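You operate a simulated robot arm through the tools that you are given. There is no shell and no other tool.

You are at the controls of a simulated robot arm. One attempt, no reset.

TASK
Bring the dead machine up and start side A alone.
Fine: isolator, air valve and key on, then reset.

The check looks at the end state, three seconds after you hand in, the way a careful person would. Anything else that was tipped, shoved, dropped, spilled or broken makes it a failure.

THE ROBOT
A 7-joint arm with a fingered hand, fixed in place. Base frame: the origin is at the foot of the arm, x ahead of it, y to its left, z up. Readings come in mm, rad, newtons and seconds.
With the tool pointing down near the work surface it reaches from about 100 to 680 mm from the base axis. Its first joint turns from -2.897 to 2.897 rad. Payload 3.4 kg.
The TCP is the grasp point between the finger pads, 25 mm short of the fingertips. In the tool frame z runs along the fingers and y along their closing line. The gripper opens to 88 mm. The gripper's body begins 29 mm behind the TCP. The gripper is a hand of 3 fingers: y runs from the thumb to the fingers, the wrist lies at [-13, -106, -174] in the tool frame.
Orientation is that of the tool frame in the base frame, as a unit quaternion [x, y, z, w]. With the fingers straight down and the wrist toward the robot, the tool's x, y and z point along [0, 1, 0], [1, 0, 0] and [0, 0, -1] of the base frame.

THE INTERFACE
- The arm moves only by the tool drive_tool. Its argument "steps" is a list that holds one entry, the list of rows, each a list of 6 numbers: the shift along the tool's x, y, z in units of 200 mm (1.0 is 200 mm), then the turn, a rotation vector about the tool's x, y, z in units of 90 degrees (1.0 is 90 degrees). In form: [[[x, y, z, wx, wy, wz], ...]]. A call has 1 to 20 rows; each row is the pose to reach, as a shift and turn from the pose commanded when the call began, along the tool's axes at that moment. A call with a number of a shift or a turn outside -1 to 1 is refused whole. Each row takes 0.2 s and may step no farther than 50 mm and 0.15 rad from the row before; otherwise, the whole call is refused. Where a pose cannot be reached the arm comes as near as it can. A force on the tool above 50 N (or 10 N above the force at the start of the call, whichever is more), or a blocked arm, ends the call early, and 0.2 s more pass. In this call time passes only in rows, and 0.2 s behind the last. It gives the time, the measured TCP pose, the force on the tool (base axes), the opening and the grip force at its end, in the units of the frame above (readings bear some noise), with the torque about the TCP (base axes, N m) and any sound that the robot's microphone picked up.
- Cameras (640 x 400 px; columns grow to the right, rows downward): "scene" is fixed at [219.5, -652, 1733]; the picture's right is [0.92, -0.39, 0.00], its down [-0.26, -0.63, -0.73] and it looks along [0.28, 0.67, -0.69] (base axes); focal length 314 px, centre (320, 200). "wrist" rides on the gripper at [58, -85, -99] in the tool frame; the picture's right is [-0.67, 0.35, -0.66], its down [-0.69, -0.63, 0.37] and it looks along [-0.29, 0.69, 0.66] (tool axes); focal length 261 px, centre (320, 200). There is no depth. A picture from a camera that has moved, and an enlarged one, comes with that camera's place and axes in the base frame and with its lens.
- capture(camera): a new picture of that camera. No time passes.
- slide_trunk(by): slides the trunk up (or, below 0, down) by that many mm; the arm rides with it, the base frame stays. It gives what a move gives, with no picture.
- move_fingers(index, middle, thumb_bend, thumb_turn): sets how far each is bent, from 0 (flat) to 1 (curled in); at 0.3 the hand is open as for a grip, at 0.7 the pads meet at the TCP. One left out holds its place. A second passes; each finger stops where it meets its share of the squeeze, and holds until it gets a number again. It is the only way to open and close the hand. It gives what a move gives, with no picture; readings hold the bend of each and the force on the fingers (four entries, about 0 where the hand has none), thumb and palm. thumb_turn goes from beside the hand (0) to across from the fingers (1), as for a grip.
- zoom(camera, box): a new picture of the part [left, top, right, bottom] of that camera's present view, enlarged. No time passes.
- sign_off(): hands the job in; it is judged then, once.

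Places have to be worked out from the pictures, the camera data and where the tool is seen. Open the gripper and draw the arm clear of the work before you hand the job in, unless the task says otherwise.

The tools are called after ">>>" as name(argument=value, ...) on one line, values as JSON. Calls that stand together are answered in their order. drive_tool: Moves the arm, as the interface text tells. Its arguments: {"type":"object","properties":{"steps":{"type":"array"}},"required":["steps"]} The other tools are called the same way: slide_trunk (by) slides the trunk up or down; move_fingers (index, middle, thumb_bend, thumb_turn) moves the fingers one by one; capture (camera) takes a picture; zoom (camera, box) takes an enlarged picture of a part of a camera's view; sign_off () hands the job in.

At the start:

```text
clock: 0.0
ee_pos: [335.4, -60.6, 1394.6]
tcp_rot: [0.707, 0.707, 0.0, 0.0]
force: [0.2, -0.4, -0.6]
torque: [-0.02, 0.01, 0.0]
opening: 87.5
grip_force: 0.1
shape: jaw
bend: [0.3, 0.3, 0.3, 0.98]
finger forces: [0.0, 0.0, 0.1, 0.0, 0.0, 0.0]
trunk travel left (down, up): [-525.0, 65.0]
```

scene: 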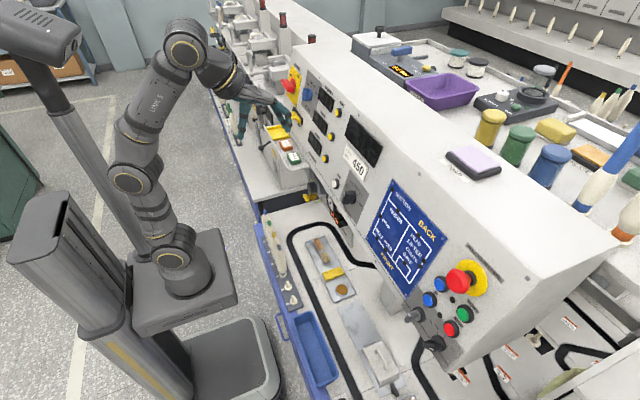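
wrist: 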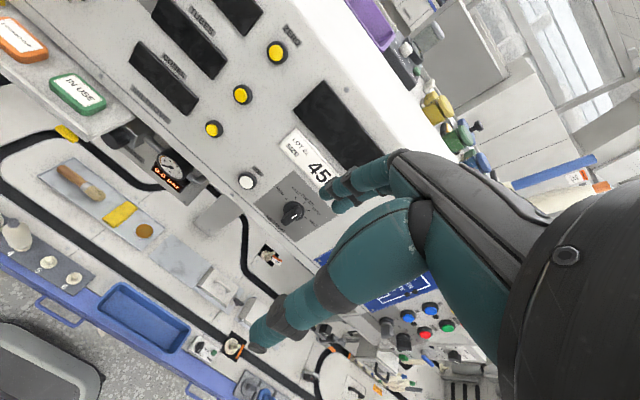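

I'll start by looking at the panel closely, to find the isolator, air valve, key, reset and the start buttons.

>>> zoom(camera="scene", box=[340, 160, 540, 380])

>>> zoom(camera="scene", box=[230, 60, 390, 220])

>>> zoom(camera="wrist", box=[180, 140, 500, 400])

>>> zoom(camera="wrist", box=[0, 0, 340, 240])

```text
1.82 times, centred on (440, 270) of scene
camera zoom: at [219.5, -652.0, 1733.0], right [0.92, -0.39, 0.0], down [-0.26, -0.63, -0.73], along [0.28, 0.67, -0.69], focal length 570 px, centre (102, 73)
```

zoom: 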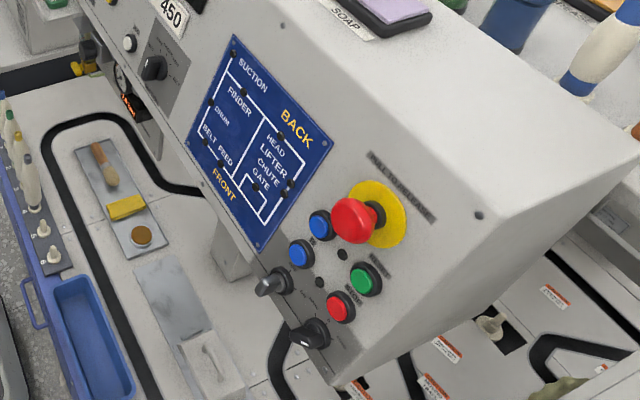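

```text
2.50 times, centred on (310, 140) of scene
camera zoom: at [219.5, -652.0, 1733.0], right [0.92, -0.39, 0.0], down [-0.26, -0.63, -0.73], along [0.28, 0.67, -0.69], focal length 784 px, centre (345, 350)
```

zoom: 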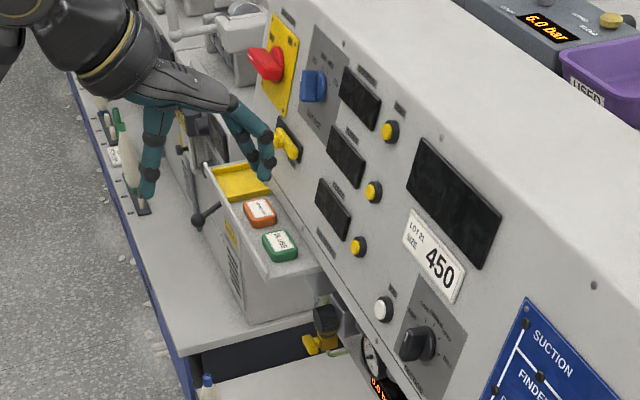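

```text
1.54 times, centred on (340, 270) of wrist
camera zoom: at [250.7, -4.3, 1495.4], right [0.35, -0.67, 0.66], down [-0.63, -0.69, -0.37], along [0.69, -0.29, -0.66], focal length 401 px, centre (289, 92)
```

zoom: 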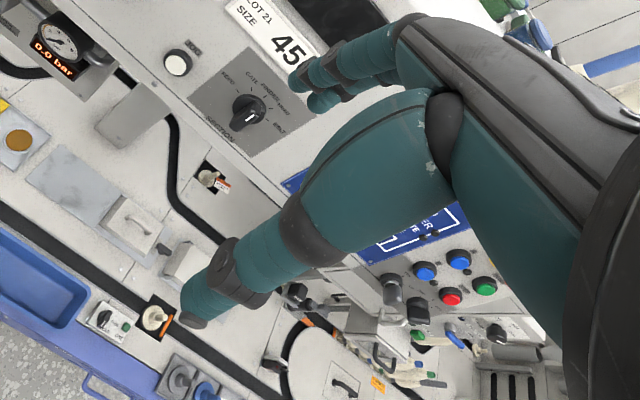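

```text
1.67 times, centred on (170, 120) of wrist
camera zoom: at [250.7, -4.3, 1495.4], right [0.35, -0.67, 0.66], down [-0.63, -0.69, -0.37], along [0.69, -0.29, -0.66], focal length 434 px, centre (570, 333)
```

zoom: 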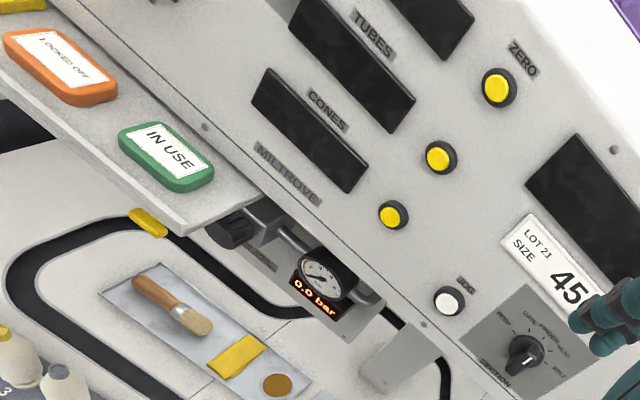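

Key fixtures look to be the red/yellow isolator, a blue knob, a yellow thing, and a cluster of buttons at the right. I need finer pictures of each to read the labels.

>>> zoom(camera="scene", box=[270, 60, 330, 110])

>>> zoom(camera="scene", box=[280, 90, 340, 140])

>>> zoom(camera="scene", box=[400, 250, 500, 350])

>>> zoom(camera="scene", box=[300, 150, 380, 220])

>>> zoom(camera="scene", box=[220, 0, 320, 80])

>>> zoom(camera="wrist", box=[360, 270, 500, 400])

```text
8.00 times, centred on (300, 85) of scene
camera zoom: at [219.5, -652.0, 1733.0], right [0.92, -0.39, 0.0], down [-0.26, -0.63, -0.73], along [0.28, 0.67, -0.69], focal length 2508 px, centre (480, 1120)
```

zoom: 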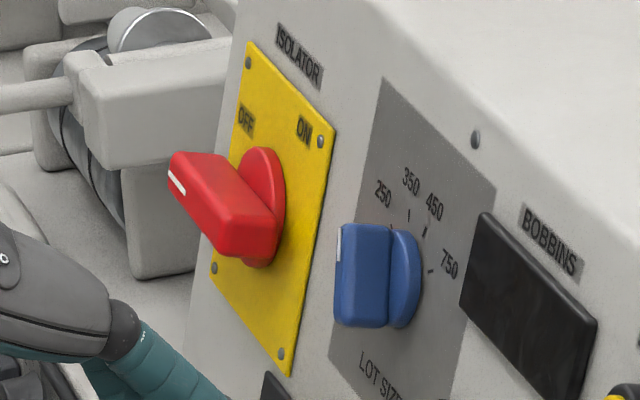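

```text
8.00 times, centred on (310, 115) of scene
camera zoom: at [219.5, -652.0, 1733.0], right [0.92, -0.39, 0.0], down [-0.26, -0.63, -0.73], along [0.28, 0.67, -0.69], focal length 2508 px, centre (400, 880)
```

zoom: 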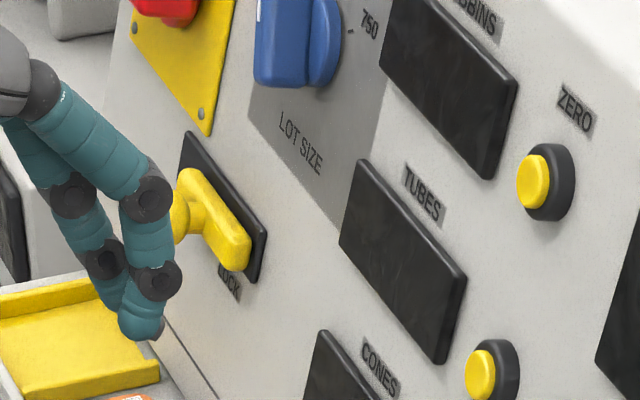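

```text
4.00 times, centred on (450, 300) of scene
camera zoom: at [219.5, -652.0, 1733.0], right [0.92, -0.39, 0.0], down [-0.26, -0.63, -0.73], along [0.28, 0.67, -0.69], focal length 1254 px, centre (-200, -200)
```

zoom: 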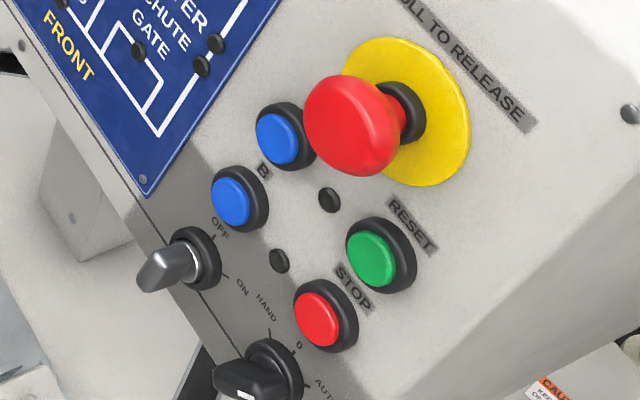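

```text
5.71 times, centred on (340, 185) of scene
camera zoom: at [219.5, -652.0, 1733.0], right [0.92, -0.39, 0.0], down [-0.26, -0.63, -0.73], along [0.28, 0.67, -0.69], focal length 1791 px, centre (206, 286)
```

zoom: 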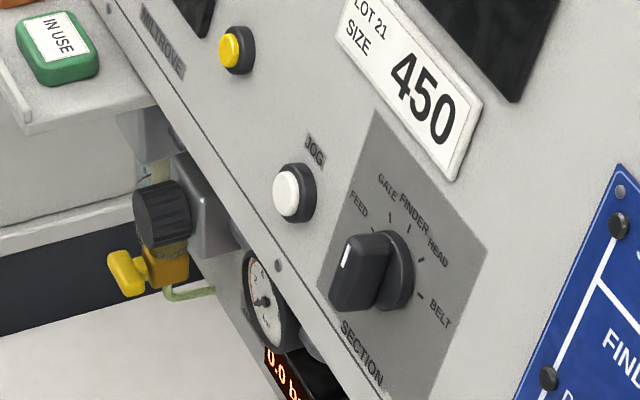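

```text
5.00 times, centred on (270, 40) of scene
camera zoom: at [219.5, -652.0, 1733.0], right [0.92, -0.39, 0.0], down [-0.26, -0.63, -0.73], along [0.28, 0.67, -0.69], focal length 1567 px, centre (570, 1000)
```

zoom: 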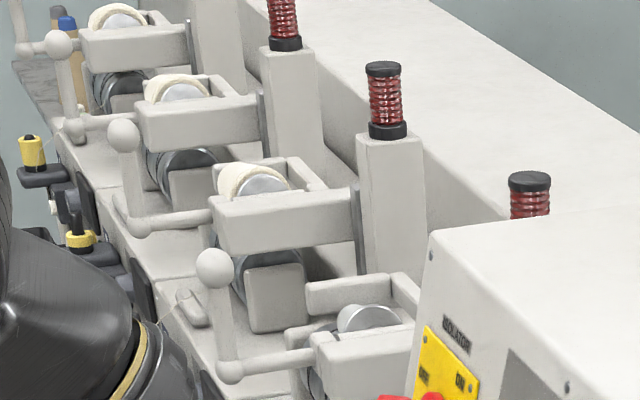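

```text
3.08 times, centred on (430, 335) of wrist
camera zoom: at [250.7, -4.3, 1495.4], right [0.35, -0.67, 0.66], down [-0.63, -0.69, -0.37], along [0.69, -0.29, -0.66], focal length 802 px, centre (-18, -215)
```

zoom: 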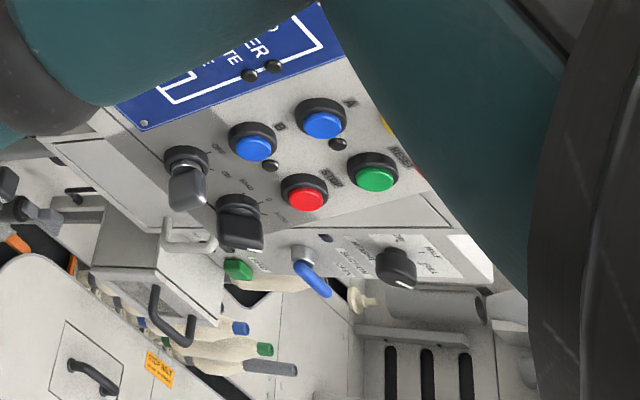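

Both cameras give a tilted panel facing the robot: RESET near (544,-512,1219), JOG near (527,-27,1141), isolator near (565,441,1237). I'll move the hand right and yaw it so that the wrist camera sees the right-hand cluster close up.

>>> drive_tool(steps=[[[-0.125, 0, 0, 0, 0, 0.076], [-0.25, 0, 0, 0, 0, 0.152], [-0.375, 0, 0, 0, 0, 0.228], [-0.5, 0, 0, 0, 0, 0.304], [-0.625, 0, 0, 0, 0, 0.38], [-0.75, 0, 0, 0, 0, 0.456], [-0.875, 0, 0, 0, 0, 0.532], [-1, 0, 0, 0, 0, 0.608]]])

```text
clock: 1.8
ee_pos: [330.7, -265.7, 1373.1]
tcp_rot: [0.953, 0.302, 0.001, 0.001]
force: [-0.6, 0.2, 0.8]
torque: [0.01, -0.01, -0.03]
opening: 87.7
grip_force: 0.1
shape: jaw
bend: [0.3, 0.3, 0.3, 0.98]
finger forces: [0.0, 0.0, 0.0, 0.0, 0.0, 0.1]
out of reach, approached as far as the arm can: row 8
trunk travel left (down, up): [-525.0, 65.0]
```

The commanded height is at the edge of reach. Now I pitch the hand forward while dropping to about z=1290 to bring the camera level with the panel.

>>> drive_tool(steps=[[[0, 0, 0.1, -0.083, 0, 0], [0, 0, 0.2, -0.166, 0, 0], [0, 0, 0.3, -0.25, 0, 0], [0, 0, 0.4, -0.333, 0, 0], [0, 0, 0.5, -0.416, 0, 0], [0, 0, 0.5, -0.5, 0, 0]]])

>>> capture(camera="wrist")

>>> capture(camera="scene")

```text
clock: 3.2
ee_pos: [331.3, -268.8, 1266.2]
tcp_rot: [0.883, 0.282, 0.113, 0.359]
force: [0.0, -0.4, -0.3]
torque: [0.0, 0.0, -0.02]
opening: 87.7
grip_force: 0.0
shape: jaw
bend: [0.3, 0.3, 0.3, 0.98]
finger forces: [0.1, 0.0, 0.0, 0.1, 0.1, 0.0]
trunk travel left (down, up): [-525.0, 65.0]
```

```text
taken
camera wrist: at [303.3, -129.8, 1279.3], right [-0.66, -0.22, 0.72], down [-0.67, -0.24, -0.7], along [0.32, -0.95, 0.01], focal length 261 px, centre (320, 200)
```

wrist: 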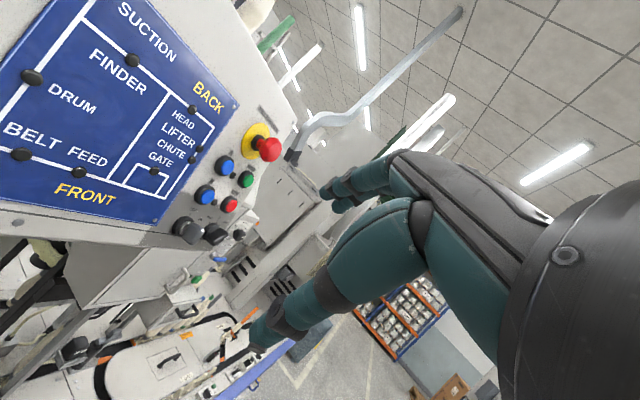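

```text
taken
```

scene: 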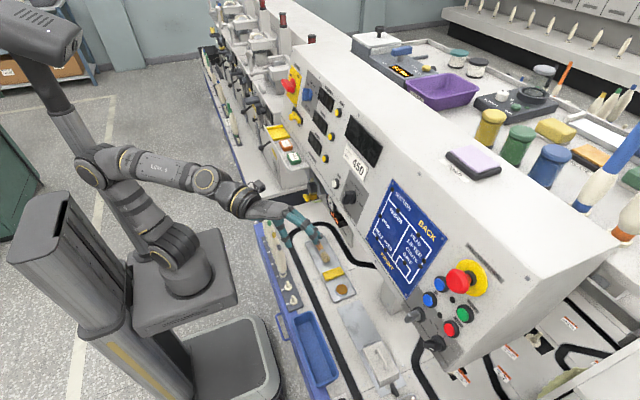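

The cluster and some lower controls are visible; I'll zoom on them.

>>> zoom(camera="wrist", box=[160, 110, 300, 260])

>>> zoom(camera="wrist", box=[150, 190, 270, 290])

>>> zoom(camera="wrist", box=[0, 260, 300, 400])

>>> zoom(camera="scene", box=[260, 50, 340, 130])

```text
2.67 times, centred on (230, 185) of wrist
camera zoom: at [303.3, -129.8, 1279.3], right [-0.66, -0.22, 0.72], down [-0.67, -0.24, -0.7], along [0.32, -0.95, 0.01], focal length 695 px, centre (560, 240)
```

zoom: 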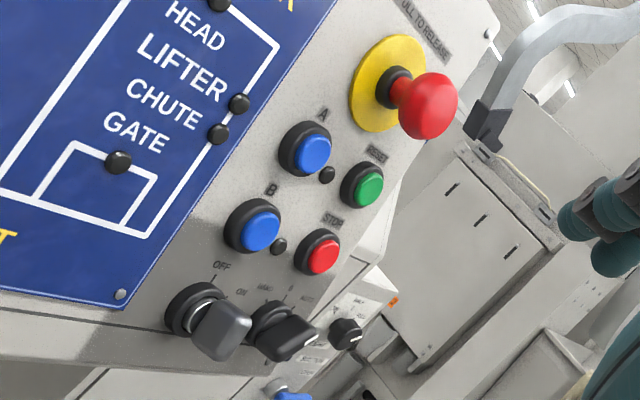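

```text
4.00 times, centred on (210, 240) of wrist
camera zoom: at [303.3, -129.8, 1279.3], right [-0.66, -0.22, 0.72], down [-0.67, -0.24, -0.7], along [0.32, -0.95, 0.01], focal length 1043 px, centre (760, 40)
```

zoom: 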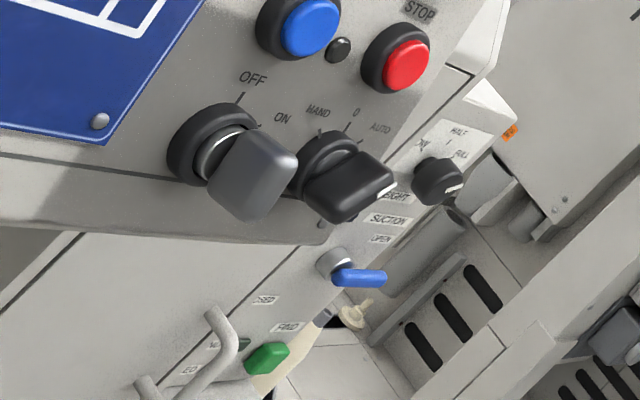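

```text
2.13 times, centred on (150, 330) of wrist
camera zoom: at [303.3, -129.8, 1279.3], right [-0.66, -0.22, 0.72], down [-0.67, -0.24, -0.7], along [0.32, -0.95, 0.01], focal length 556 px, centre (683, -77)
```

zoom: 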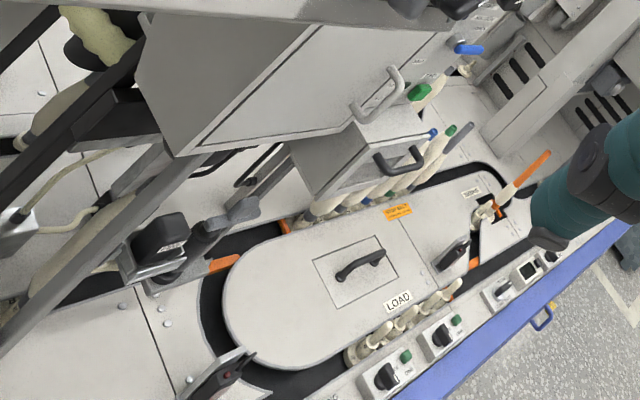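

```text
5.00 times, centred on (300, 90) of scene
camera zoom: at [219.5, -652.0, 1733.0], right [0.92, -0.39, 0.0], down [-0.26, -0.63, -0.73], along [0.28, 0.67, -0.69], focal length 1567 px, centre (420, 750)
```

zoom: 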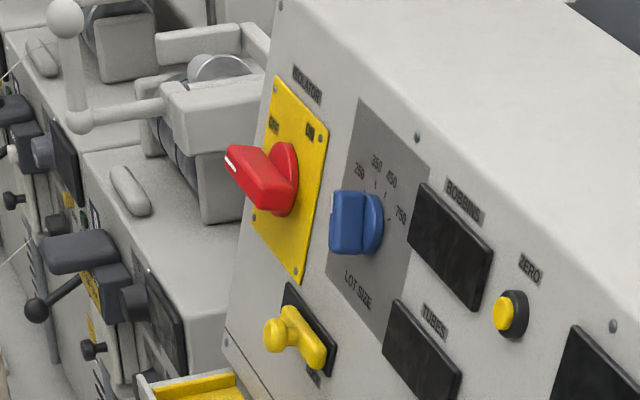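

A is the upper blue button (labels sit above buttons), the key switch is the grey OFF/ON one below B, and there's a 0.0 bar gauge by a regulator with a yellow lever, probably the air valve. I'll swing left to view the isolator and valve.

>>> drive_tool(steps=[[[0.057, -0.065, -0.065, 0, 0.049, -0.049], [0.113, -0.13, -0.13, 0, 0.098, -0.098], [0.17, -0.196, -0.196, 0, 0.147, -0.147], [0.227, -0.261, -0.261, 0, 0.196, -0.196], [0.283, -0.326, -0.326, 0, 0.245, -0.245], [0.34, -0.39, -0.39, 0, 0.295, -0.295], [0.397, -0.457, -0.457, 0, 0.344, -0.344], [0.453, -0.522, -0.522, 0, 0.393, -0.393], [0.51, -0.587, -0.587, 0, 0.442, -0.442], [0.567, -0.652, -0.652, 0, 0.491, -0.491], [0.623, -0.718, -0.718, 0, 0.54, -0.54], [0.68, -0.783, -0.783, 0, 0.589, -0.589]]])

>>> capture(camera="wrist")

```text
clock: 4.1
ee_pos: [341.7, -233.7, 1201.3]
tcp_rot: [0.861, 0.417, 0.095, 0.275]
force: [0.6, -0.2, -0.1]
torque: [-0.01, -0.02, 0.0]
opening: 88.1
grip_force: 0.0
shape: jaw
bend: [0.3, 0.3, 0.3, 0.97]
finger forces: [0.0, 0.0, 0.1, 0.0, 0.0, 0.0]
trunk travel left (down, up): [-525.0, 65.0]
stopped in row 4: the arm was blocked; the commanded pose is now the measured one
```

```text
taken
camera wrist: at [283.0, -109.6, 1234.6], right [-0.45, -0.43, 0.78], down [-0.71, -0.36, -0.61], along [0.54, -0.83, -0.15], focal length 261 px, centre (320, 200)
```

wrist: 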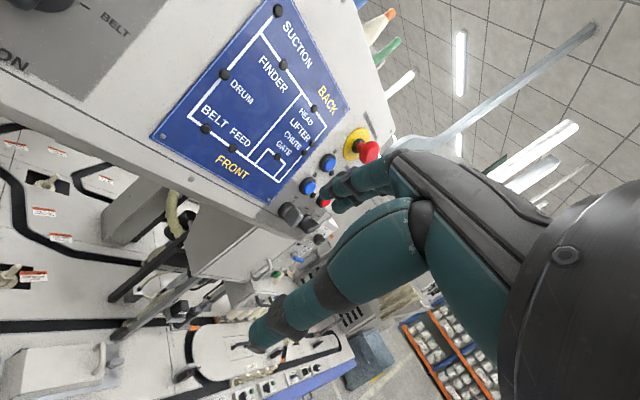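

The call ended early as "blocked" with no force on the tool; I'll look at the scene to see what the arm is up against.

>>> capture(camera="scene")

>>> zoom(camera="scene", box=[60, 120, 340, 300])

```text
taken
```

scene: 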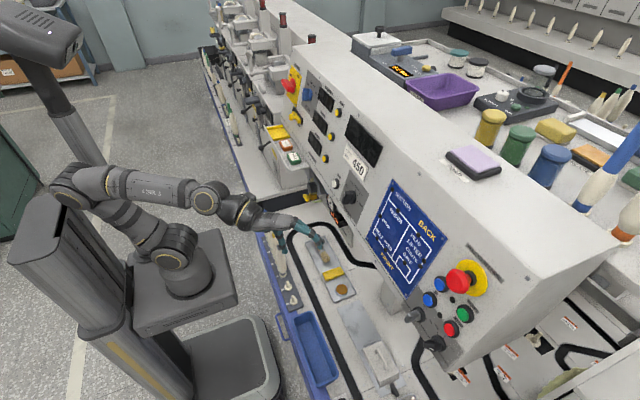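

```text
2.22 times, centred on (200, 210) of scene
camera zoom: at [219.5, -652.0, 1733.0], right [0.92, -0.39, 0.0], down [-0.26, -0.63, -0.73], along [0.28, 0.67, -0.69], focal length 697 px, centre (587, 178)
```

zoom: 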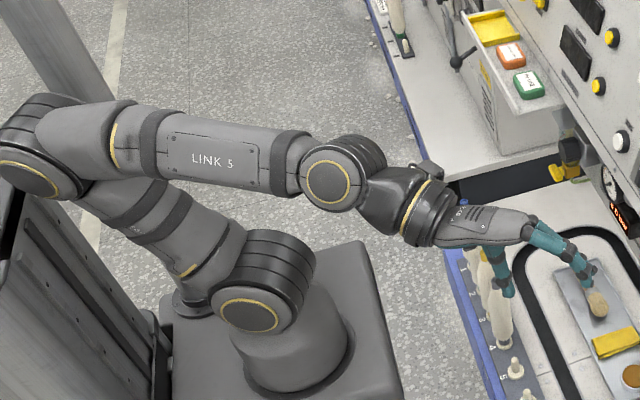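

The elbow has folded back against its own column because the tool is too close to the base. I'll lift the tool up and forward first to unfold it.

>>> drive_tool(steps=[[[0.044, 0.057, -0.094, 0, 0, 0], [0.088, 0.114, -0.189, 0, 0, 0], [0.132, 0.171, -0.283, 0, 0, 0], [0.177, 0.229, -0.377, 0, 0, 0], [0.221, 0.286, -0.471, 0, 0, 0], [0.265, 0.343, -0.566, 0, 0, 0], [0.31, 0.4, -0.66, 0, 0, 0]]])

>>> capture(camera="scene")

```text
clock: 5.7
ee_pos: [378.3, -174.5, 1360.0]
tcp_rot: [0.861, 0.416, 0.098, 0.276]
force: [0.2, 0.0, 1.7]
torque: [-0.03, -0.01, 0.01]
opening: 88.0
grip_force: 0.2
shape: jaw
bend: [0.3, 0.3, 0.3, 0.97]
finger forces: [0.0, 0.0, 0.0, 0.0, 0.1, 0.1]
trunk travel left (down, up): [-525.0, 65.0]
```

```text
taken
```

scene: 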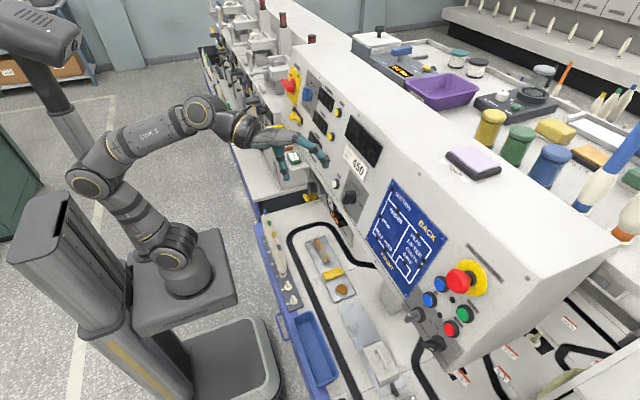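

Unfolded. Now I swing left at this height, yawing about the vertical.

>>> drive_tool(steps=[[[0.069, -0.045, -0.035, -0.005, 0.04, -0.06], [0.139, -0.09, -0.071, -0.01, 0.08, -0.12], [0.208, -0.135, -0.106, -0.014, 0.12, -0.18], [0.277, -0.18, -0.142, -0.019, 0.16, -0.24], [0.346, -0.225, -0.178, -0.024, 0.2, -0.3], [0.416, -0.27, -0.213, -0.029, 0.24, -0.36], [0.485, -0.315, -0.248, -0.034, 0.279, -0.42], [0.554, -0.36, -0.284, -0.038, 0.319, -0.48], [0.624, -0.405, -0.32, -0.043, 0.359, -0.54], [0.693, -0.45, -0.355, -0.048, 0.399, -0.6]]])

>>> capture(camera="wrist")

```text
clock: 7.9
ee_pos: [378.6, 3.8, 1358.9]
tcp_rot: [0.502, 0.813, 0.23, 0.186]
force: [0.5, -0.1, -0.1]
torque: [0.03, 0.03, 0.0]
opening: 88.1
grip_force: 0.0
shape: jaw
bend: [0.3, 0.3, 0.3, 0.97]
finger forces: [0.1, 0.0, 0.1, 0.0, 0.1, 0.0]
trunk travel left (down, up): [-525.0, 65.0]
```

```text
taken
camera wrist: at [238.1, 3.2, 1389.9], right [0.19, -0.59, 0.78], down [0.03, -0.8, -0.61], along [0.98, 0.14, -0.14], focal length 261 px, centre (320, 200)
```

wrist: 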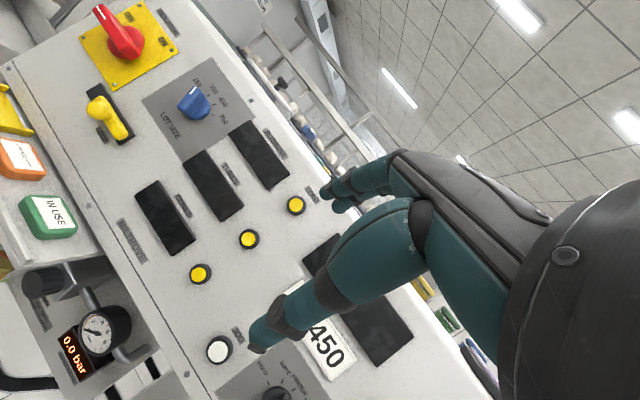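

Excellent view of the left panel. Zooming on the isolator, lock handle, and the air unit.

>>> zoom(camera="wrist", box=[60, 0, 220, 150])

>>> zoom(camera="wrist", box=[0, 230, 180, 400])

>>> zoom(camera="scene", box=[310, 180, 370, 230])

```text
2.67 times, centred on (140, 75) of wrist
camera zoom: at [238.1, 3.2, 1389.9], right [0.19, -0.59, 0.78], down [0.03, -0.8, -0.61], along [0.98, 0.14, -0.14], focal length 695 px, centre (800, 533)
```

zoom: 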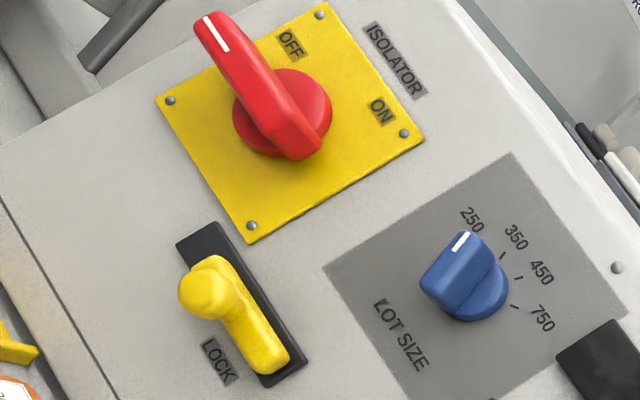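

```text
2.35 times, centred on (90, 315) of wrist
camera zoom: at [238.1, 3.2, 1389.9], right [0.19, -0.59, 0.78], down [0.03, -0.8, -0.61], along [0.98, 0.14, -0.14], focal length 613 px, centre (861, -71)
```

zoom: 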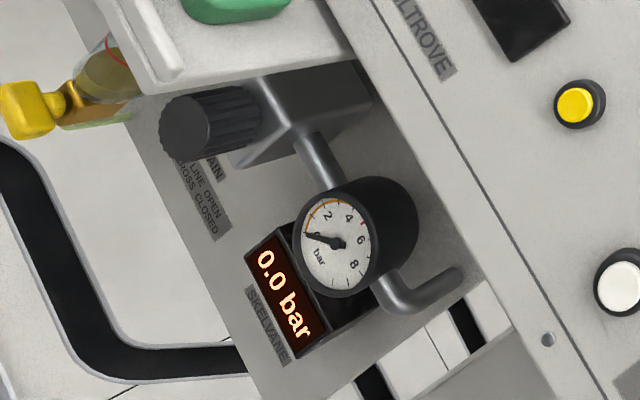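

```text
8.00 times, centred on (340, 205) of scene
camera zoom: at [219.5, -652.0, 1733.0], right [0.92, -0.39, 0.0], down [-0.26, -0.63, -0.73], along [0.28, 0.67, -0.69], focal length 2508 px, centre (160, 160)
```

zoom: 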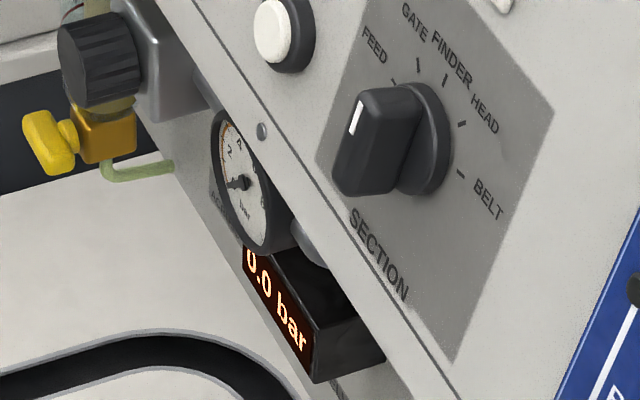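

The air unit hangs lower: gauge near (572,100,937), and a yellow valve handle near (555,308,786), below the shelf; its label begins unreadably ("…AIN, IN LINE OPEN, ACROSS CLOSED") so I need a lower, closer look. I'll lower the trunk by 300.

>>> slide_trunk(by=-300)

>>> capture(camera="wrist")

>>> capture(camera="scene")

```text
clock: 10.9
ee_pos: [378.4, 3.6, 1057.8]
tcp_rot: [0.502, 0.813, 0.229, 0.186]
force: [-0.4, 0.4, -0.2]
torque: [0.01, 0.01, 0.01]
opening: 87.9
grip_force: 0.1
shape: jaw
bend: [0.3, 0.3, 0.3, 0.97]
finger forces: [0.0, 0.0, 0.0, 0.0, 0.1, 0.1]
trunk travel left (down, up): [-225.0, 365.0]
```

```text
taken
camera wrist: at [238.0, 3.4, 1089.9], right [0.19, -0.59, 0.78], down [0.03, -0.8, -0.61], along [0.98, 0.14, -0.14], focal length 261 px, centre (320, 200)
```

wrist: 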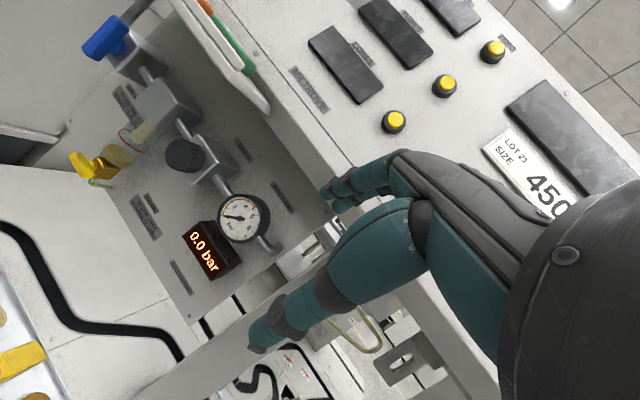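

```text
taken
```

scene: 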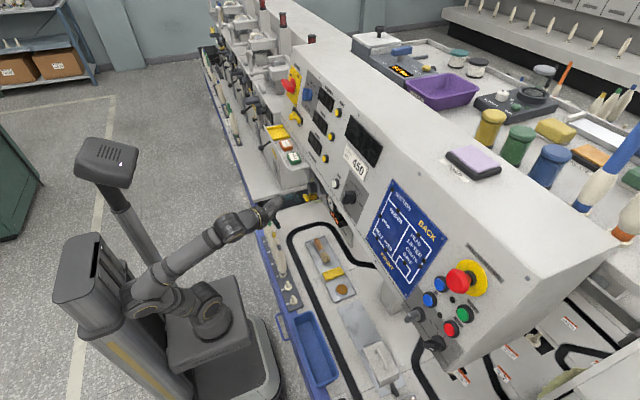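

A blue lever at the inlet of the air line shows up too; zooming in for the labels.

>>> zoom(camera="wrist", box=[60, 0, 200, 110])

>>> zoom(camera="wrist", box=[60, 110, 220, 240])

>>> zoom(camera="wrist", box=[150, 150, 310, 300])

```text
3.64 times, centred on (130, 55) of wrist
camera zoom: at [238.0, 3.4, 1089.9], right [0.19, -0.59, 0.78], down [0.03, -0.8, -0.61], along [0.98, 0.14, -0.14], focal length 948 px, centre (1011, 727)
```

zoom: 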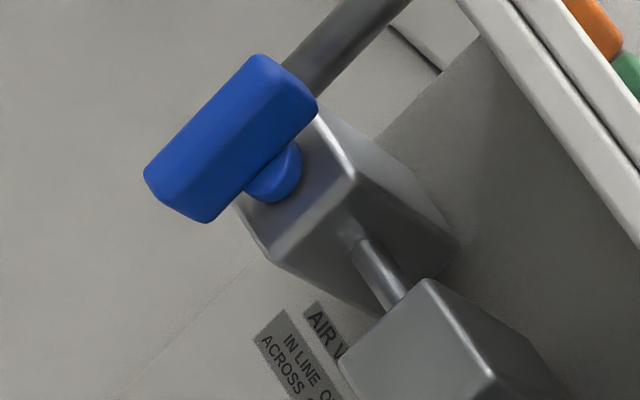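

```text
3.08 times, centred on (140, 175) of wrist
camera zoom: at [238.0, 3.4, 1089.9], right [0.19, -0.59, 0.78], down [0.03, -0.8, -0.61], along [0.98, 0.14, -0.14], focal length 802 px, centre (874, 277)
```

zoom: 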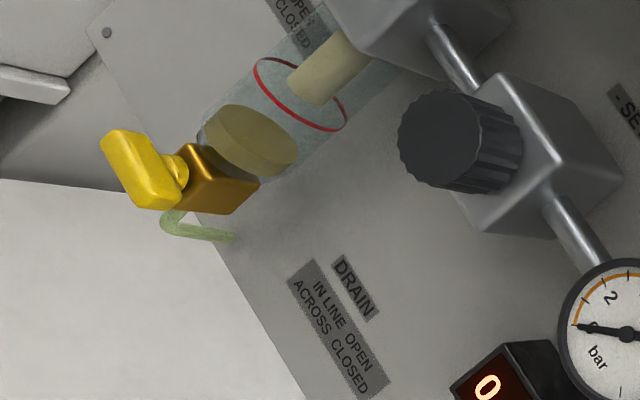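

```text
2.67 times, centred on (230, 225) of wrist
camera zoom: at [238.0, 3.4, 1089.9], right [0.19, -0.59, 0.78], down [0.03, -0.8, -0.61], along [0.98, 0.14, -0.14], focal length 695 px, centre (560, 133)
```

zoom: 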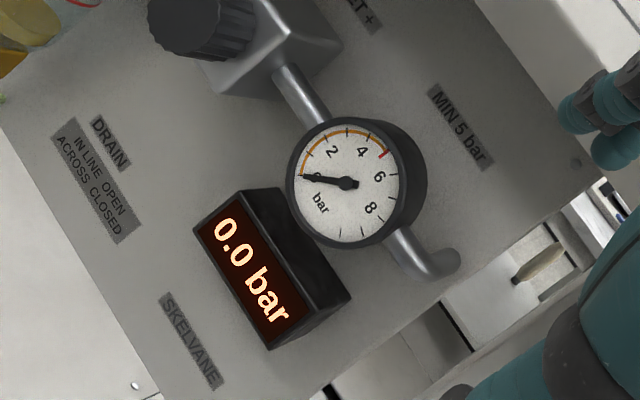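

Important: the yellow valve is the DRAIN (handle across its vertical flow, so closed — leave it alone); the blue handle is "AIR V… IN LINE OPEN / ACROSS CLOSED", currently vertical, i.e. across the horizontal line, at about (550,420,940). I'll move left and a little down for a square-on look.

>>> drive_tool(steps=[[[0.12, 0.019, 0.047, 0, 0, 0], [0.24, 0.038, 0.095, 0, 0, 0], [0.36, 0.056, 0.142, 0, 0, 0], [0.48, 0.075, 0.19, 0, 0, 0], [0.6, 0.094, 0.237, 0, 0, 0], [0.72, 0.113, 0.285, 0, 0, 0], [0.84, 0.131, 0.332, 0, 0, 0], [0.965, 0.15, 0.38, 0, 0, 0]]])

>>> capture(camera="wrist")

>>> capture(camera="scene")

```text
clock: 12.7
ee_pos: [336.9, 244.2, 988.8]
tcp_rot: [0.441, 0.854, 0.229, 0.151]
force: [0.6, -0.3, 0.8]
torque: [0.04, 0.02, 0.0]
opening: 87.8
grip_force: 0.1
shape: jaw
bend: [0.3, 0.3, 0.3, 0.97]
finger forces: [0.1, 0.0, 0.1, 0.0, 0.0, 0.0]
trunk travel left (down, up): [-225.0, 365.0]
stopped in row 8: the arm was blocked; the commanded pose is now the measured one
```

```text
taken
camera wrist: at [199.7, 223.3, 1026.6], right [0.31, -0.54, 0.78], down [0.13, -0.79, -0.6], along [0.94, 0.29, -0.18], focal length 261 px, centre (320, 200)
```

wrist: 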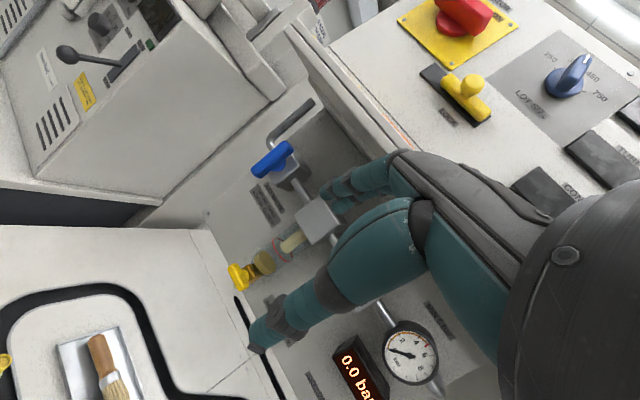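

```text
taken
```

scene: 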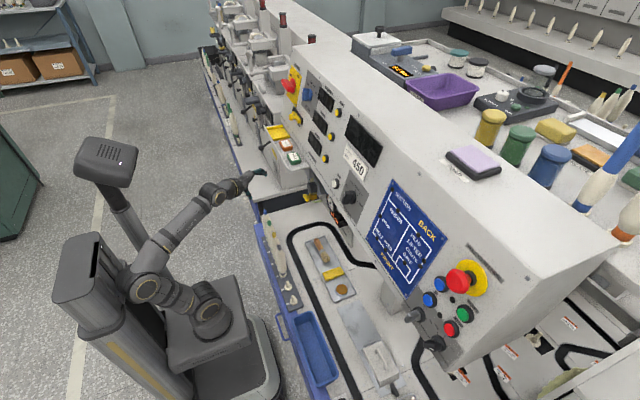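

Blocked again by its own elbow at the end of that row, but the view is good. Zooming on the blue handle for triangulation.

>>> zoom(camera="wrist", box=[230, 90, 350, 200])

>>> zoom(camera="wrist", box=[210, 180, 350, 310])

>>> zoom(camera="wrist", box=[400, 0, 560, 130])

```text
3.64 times, centred on (290, 145) of wrist
camera zoom: at [199.7, 223.3, 1026.6], right [0.31, -0.54, 0.78], down [0.13, -0.79, -0.6], along [0.94, 0.29, -0.18], focal length 948 px, centre (429, 400)
```

zoom: 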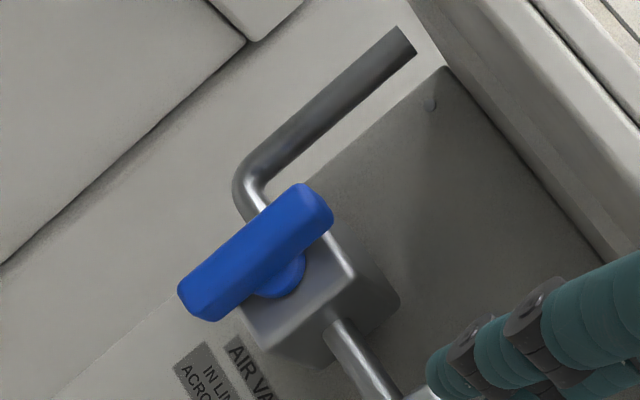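

```text
3.08 times, centred on (280, 245) of wrist
camera zoom: at [199.7, 223.3, 1026.6], right [0.31, -0.54, 0.78], down [0.13, -0.79, -0.6], along [0.94, 0.29, -0.18], focal length 802 px, centre (443, 62)
```

zoom: 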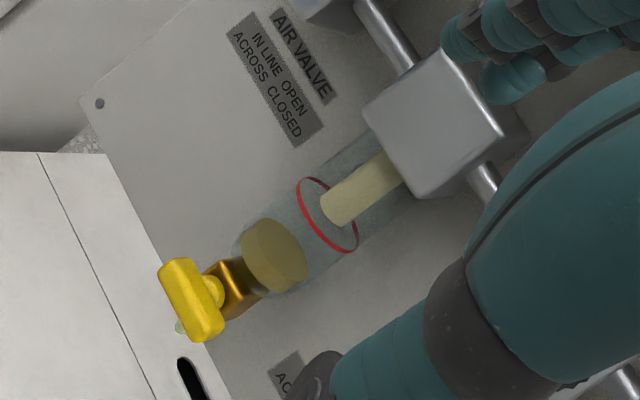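

```text
3.08 times, centred on (480, 65) of wrist
camera zoom: at [199.7, 223.3, 1026.6], right [0.31, -0.54, 0.78], down [0.13, -0.79, -0.6], along [0.94, 0.29, -0.18], focal length 802 px, centre (-172, 615)
```

zoom: 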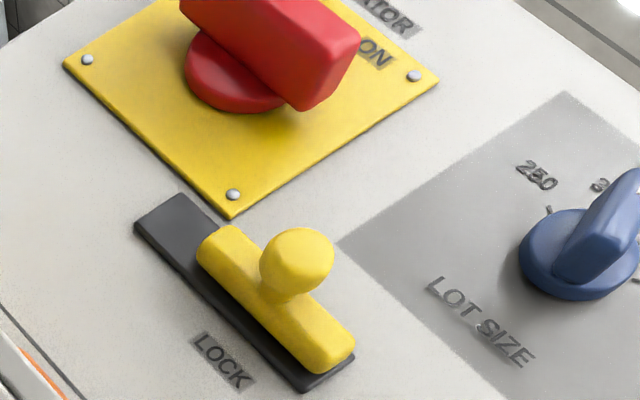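

Confirmed: "AIR VALVE – in line open, across closed", handle centre about (542,425,937), vertical across a horizontal line. Now I shape the hand into a pointer (index straight, others curled) and see where the fingertip is.

>>> move_fingers(index=0, middle=1, thumb_bend=1, thumb_turn=1)

>>> capture(camera="wrist")

>>> zoom(camera="scene", box=[190, 150, 290, 220])

```text
clock: 13.7
ee_pos: [337.9, 244.8, 984.8]
tcp_rot: [0.442, 0.855, 0.226, 0.151]
force: [0.0, -0.8, -0.2]
torque: [0.0, 0.0, 0.04]
opening: 35.8
grip_force: 0.1
shape: fingers
bend: [0.0, 1.0, 1.0, 1.0]
finger forces: [0.1, 0.1, 0.1, 0.0, 0.0, 0.1]
trunk travel left (down, up): [-225.0, 365.0]
```

```text
taken
camera wrist: at [200.7, 223.7, 1023.4], right [0.32, -0.54, 0.78], down [0.12, -0.79, -0.6], along [0.94, 0.28, -0.18], focal length 261 px, centre (320, 200)
```

wrist: 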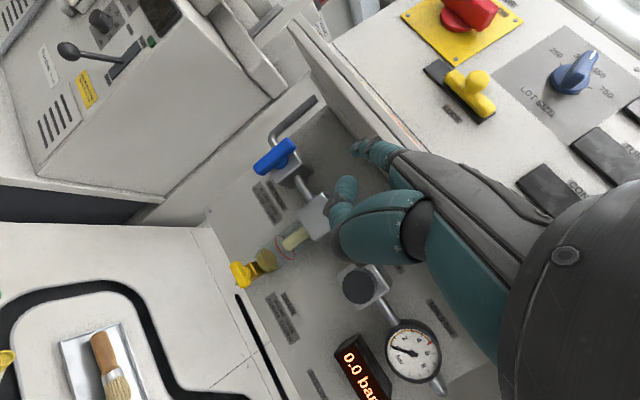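

```text
5.71 times, centred on (240, 185) of scene
camera zoom: at [219.5, -652.0, 1733.0], right [0.92, -0.39, 0.0], down [-0.26, -0.63, -0.73], along [0.28, 0.67, -0.69], focal length 1791 px, centre (777, 286)
```

zoom: 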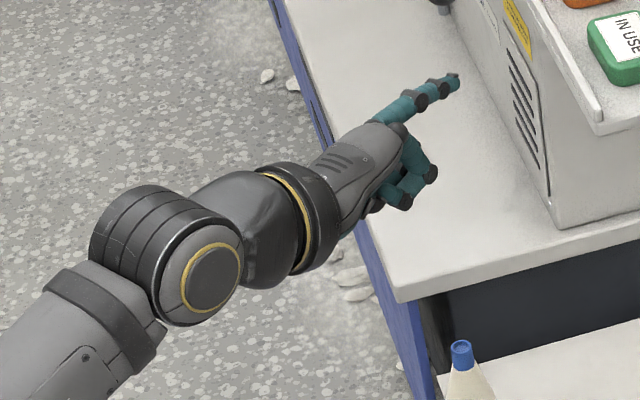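

Index tip triangulates to about tool-frame (12, 83, 0), i.e. a flat finger points 45° between tool y and z. I'll bring the hand to a level pointing pose, with the tip in front and right of the blue handle's top end, below the shelf.

>>> drive_tool(steps=[[[0.026, 0.056, 0.096, -0.018, -0.013, 0.024], [0.051, 0.112, 0.192, -0.036, -0.026, 0.048], [0.077, 0.168, 0.288, -0.054, -0.039, 0.072], [0.102, 0.224, 0.385, -0.072, -0.052, 0.096], [0.128, 0.281, 0.481, -0.09, -0.065, 0.12], [0.153, 0.337, 0.577, -0.108, -0.078, 0.144], [0.179, 0.393, 0.673, -0.126, -0.091, 0.168], [0.204, 0.449, 0.769, -0.1435, -0.104, 0.1926]]])

>>> capture(camera="wrist")

>>> capture(camera="scene")

```text
clock: 15.2
ee_pos: [353.3, 401.5, 910.4]
tcp_rot: [0.471, 0.817, 0.315, 0.111]
force: [0.0, -0.4, 0.1]
torque: [0.01, 0.01, 0.01]
opening: 35.8
grip_force: 0.1
shape: fingers
bend: [0.0, 1.0, 1.0, 1.0]
finger forces: [0.1, 0.0, 0.0, 0.0, 0.1, 0.1]
trunk travel left (down, up): [-225.0, 365.0]
stopped in row 7: the arm was blocked; the commanded pose is now the measured one
```

```text
taken
camera wrist: at [215.5, 378.3, 943.4], right [0.29, -0.71, 0.65], down [0.1, -0.65, -0.75], along [0.95, 0.28, -0.12], focal length 261 px, centre (320, 200)
```

wrist: 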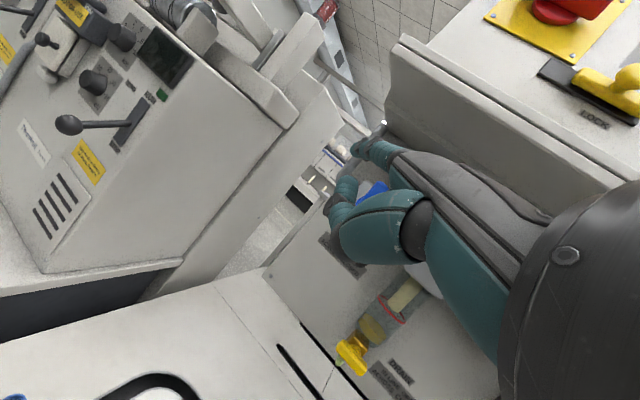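

```text
taken
```

scene: 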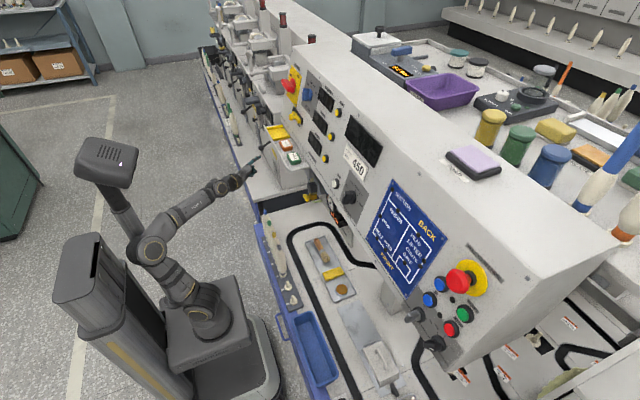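

The elbow touched its own mast because the shoulder is low and the wrist close in. I'll move the tool forward and down, then raise the trunk, so that the elbow rides further forward.

>>> drive_tool(steps=[[[-0.04, -0.025, 0.077, 0, 0, 0], [-0.078, -0.05, 0.154, 0, 0, 0], [-0.117, -0.075, 0.231, 0, 0, 0], [-0.156, -0.1, 0.308, 0, 0, 0], [-0.195, -0.125, 0.386, 0, 0, 0]]])

>>> slide_trunk(by=80)

>>> capture(camera="scene")

```text
clock: 16.2
ee_pos: [320.2, 439.8, 852.0]
tcp_rot: [0.41, 0.849, 0.326, 0.071]
force: [0.1, -0.9, 0.4]
torque: [0.02, 0.04, 0.01]
opening: 35.8
grip_force: 0.0
shape: fingers
bend: [0.0, 1.0, 1.0, 1.0]
finger forces: [0.1, 0.1, 0.0, 0.0, 0.0, 0.1]
trunk travel left (down, up): [-225.0, 365.0]
stopped in row 5: the arm was blocked; the commanded pose is now the measured one
```

```text
clock: 17.4
ee_pos: [321.5, 438.5, 930.3]
tcp_rot: [0.41, 0.849, 0.325, 0.071]
force: [0.2, -0.2, 0.3]
torque: [0.02, -0.01, -0.01]
opening: 36.1
grip_force: 0.1
shape: fingers
bend: [0.0, 1.0, 1.0, 1.0]
finger forces: [0.0, 0.0, 0.0, 0.1, 0.1, 0.0]
trunk travel left (down, up): [-305.0, 285.0]
```

```text
taken
```

scene: 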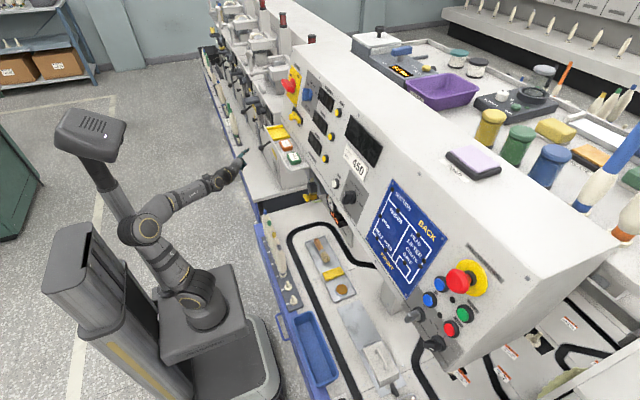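

The arm isn't tracking while the elbow is against the mast. I'll back out up, forward and right, then approach again from a more extended posture.

>>> drive_tool(steps=[[[-0.088, 0.061, -0.045, 0, 0, 0], [-0.176, 0.123, -0.09, 0, 0, 0], [-0.264, 0.184, -0.136, 0, 0, 0], [-0.352, 0.246, -0.181, 0, 0, 0], [-0.44, 0.307, -0.227, 0, 0, 0]]])

>>> capture(camera="scene")

```text
clock: 18.6
ee_pos: [401.8, 378.8, 990.1]
tcp_rot: [0.408, 0.85, 0.324, 0.073]
force: [-0.1, 1.3, 0.2]
torque: [0.0, 0.0, 0.02]
opening: 35.7
grip_force: 0.0
shape: fingers
bend: [0.0, 1.0, 1.0, 1.0]
finger forces: [0.1, 0.0, 0.0, 0.1, 0.0, 0.0]
trunk travel left (down, up): [-305.0, 285.0]
```

```text
taken
```

scene: 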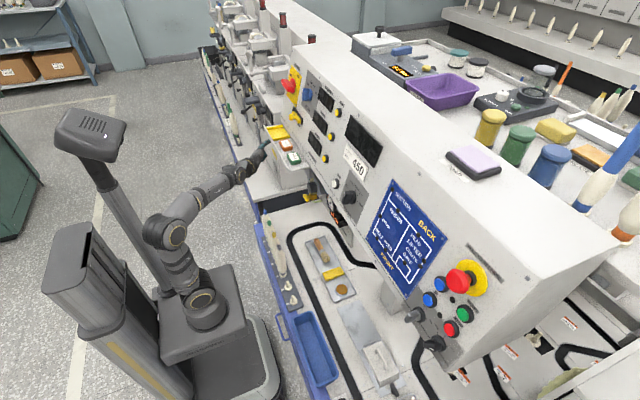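

The arm tracks well again with the elbow clear. Now drop first, then level the pointing finger towards a spot in front of and right of the handle's top end.

>>> drive_tool(steps=[[[-0.017, -0.07, 0.09, -0.012, -0.033, 0.02], [-0.034, -0.14, 0.179, -0.024, -0.066, 0.04], [-0.05, -0.21, 0.268, -0.036, -0.099, 0.06], [-0.067, -0.28, 0.358, -0.048, -0.131, 0.079], [-0.112, -0.262, 0.364, -0.06, -0.164, 0.099], [-0.158, -0.244, 0.37, -0.073, -0.197, 0.118], [-0.203, -0.226, 0.375, -0.085, -0.23, 0.138], [-0.248, -0.208, 0.381, -0.097, -0.2626, 0.158]]])

>>> capture(camera="wrist")

>>> capture(camera="scene")

```text
clock: 19.7
ee_pos: [413.4, 369.5, 900.2]
tcp_rot: [0.527, 0.777, 0.336, 0.072]
force: [0.5, 0.0, 0.1]
torque: [0.0, 0.0, 0.03]
opening: 36.0
grip_force: 0.0
shape: fingers
bend: [0.0, 1.0, 1.0, 1.0]
finger forces: [0.1, 0.0, 0.0, 0.0, 0.1, 0.0]
trunk travel left (down, up): [-305.0, 285.0]
stopped in row 5: the arm was blocked; the commanded pose is now the measured one
```

```text
taken
camera wrist: at [277.2, 356.1, 941.5], right [0.26, -0.8, 0.55], down [-0.02, -0.57, -0.82], along [0.97, 0.2, -0.16], focal length 261 px, centre (320, 200)
```

wrist: 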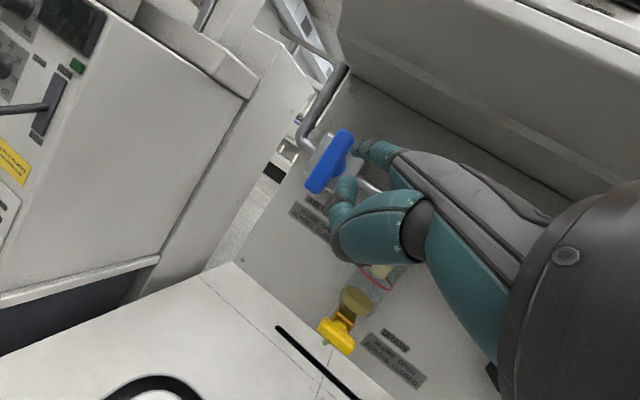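

```text
taken
```

scene: 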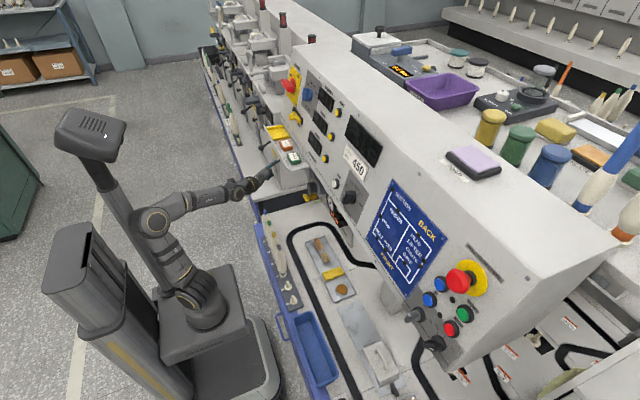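

Very close: the tip is just right of the handle's top end. The arm reports blocked again, so I'll zoom on the elbow to see what it touches.

>>> zoom(camera="scene", box=[80, 150, 280, 330])

>>> zoom(camera="wrist", box=[280, 90, 420, 210])

```text
2.22 times, centred on (180, 240) of scene
camera zoom: at [219.5, -652.0, 1733.0], right [0.92, -0.39, 0.0], down [-0.26, -0.63, -0.73], along [0.28, 0.67, -0.69], focal length 697 px, centre (631, 111)
```

zoom: 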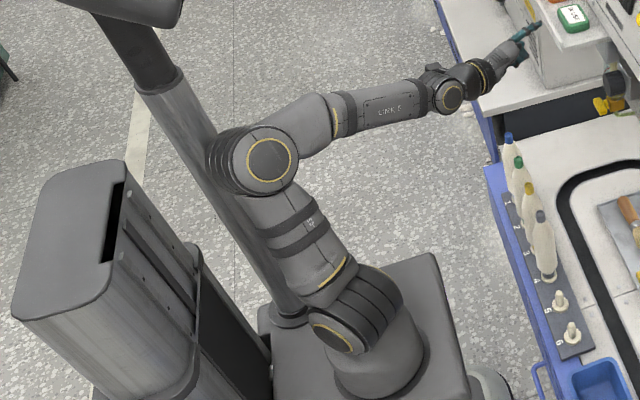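

```text
3.33 times, centred on (350, 150) of wrist
camera zoom: at [277.2, 356.1, 941.5], right [0.26, -0.8, 0.55], down [-0.02, -0.57, -0.82], along [0.97, 0.2, -0.16], focal length 869 px, centre (220, 367)
```

zoom: 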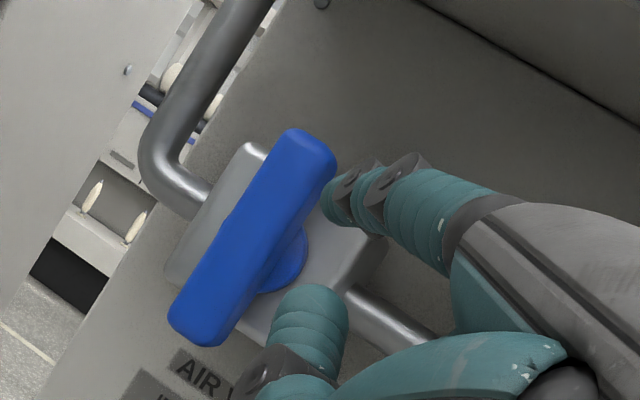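

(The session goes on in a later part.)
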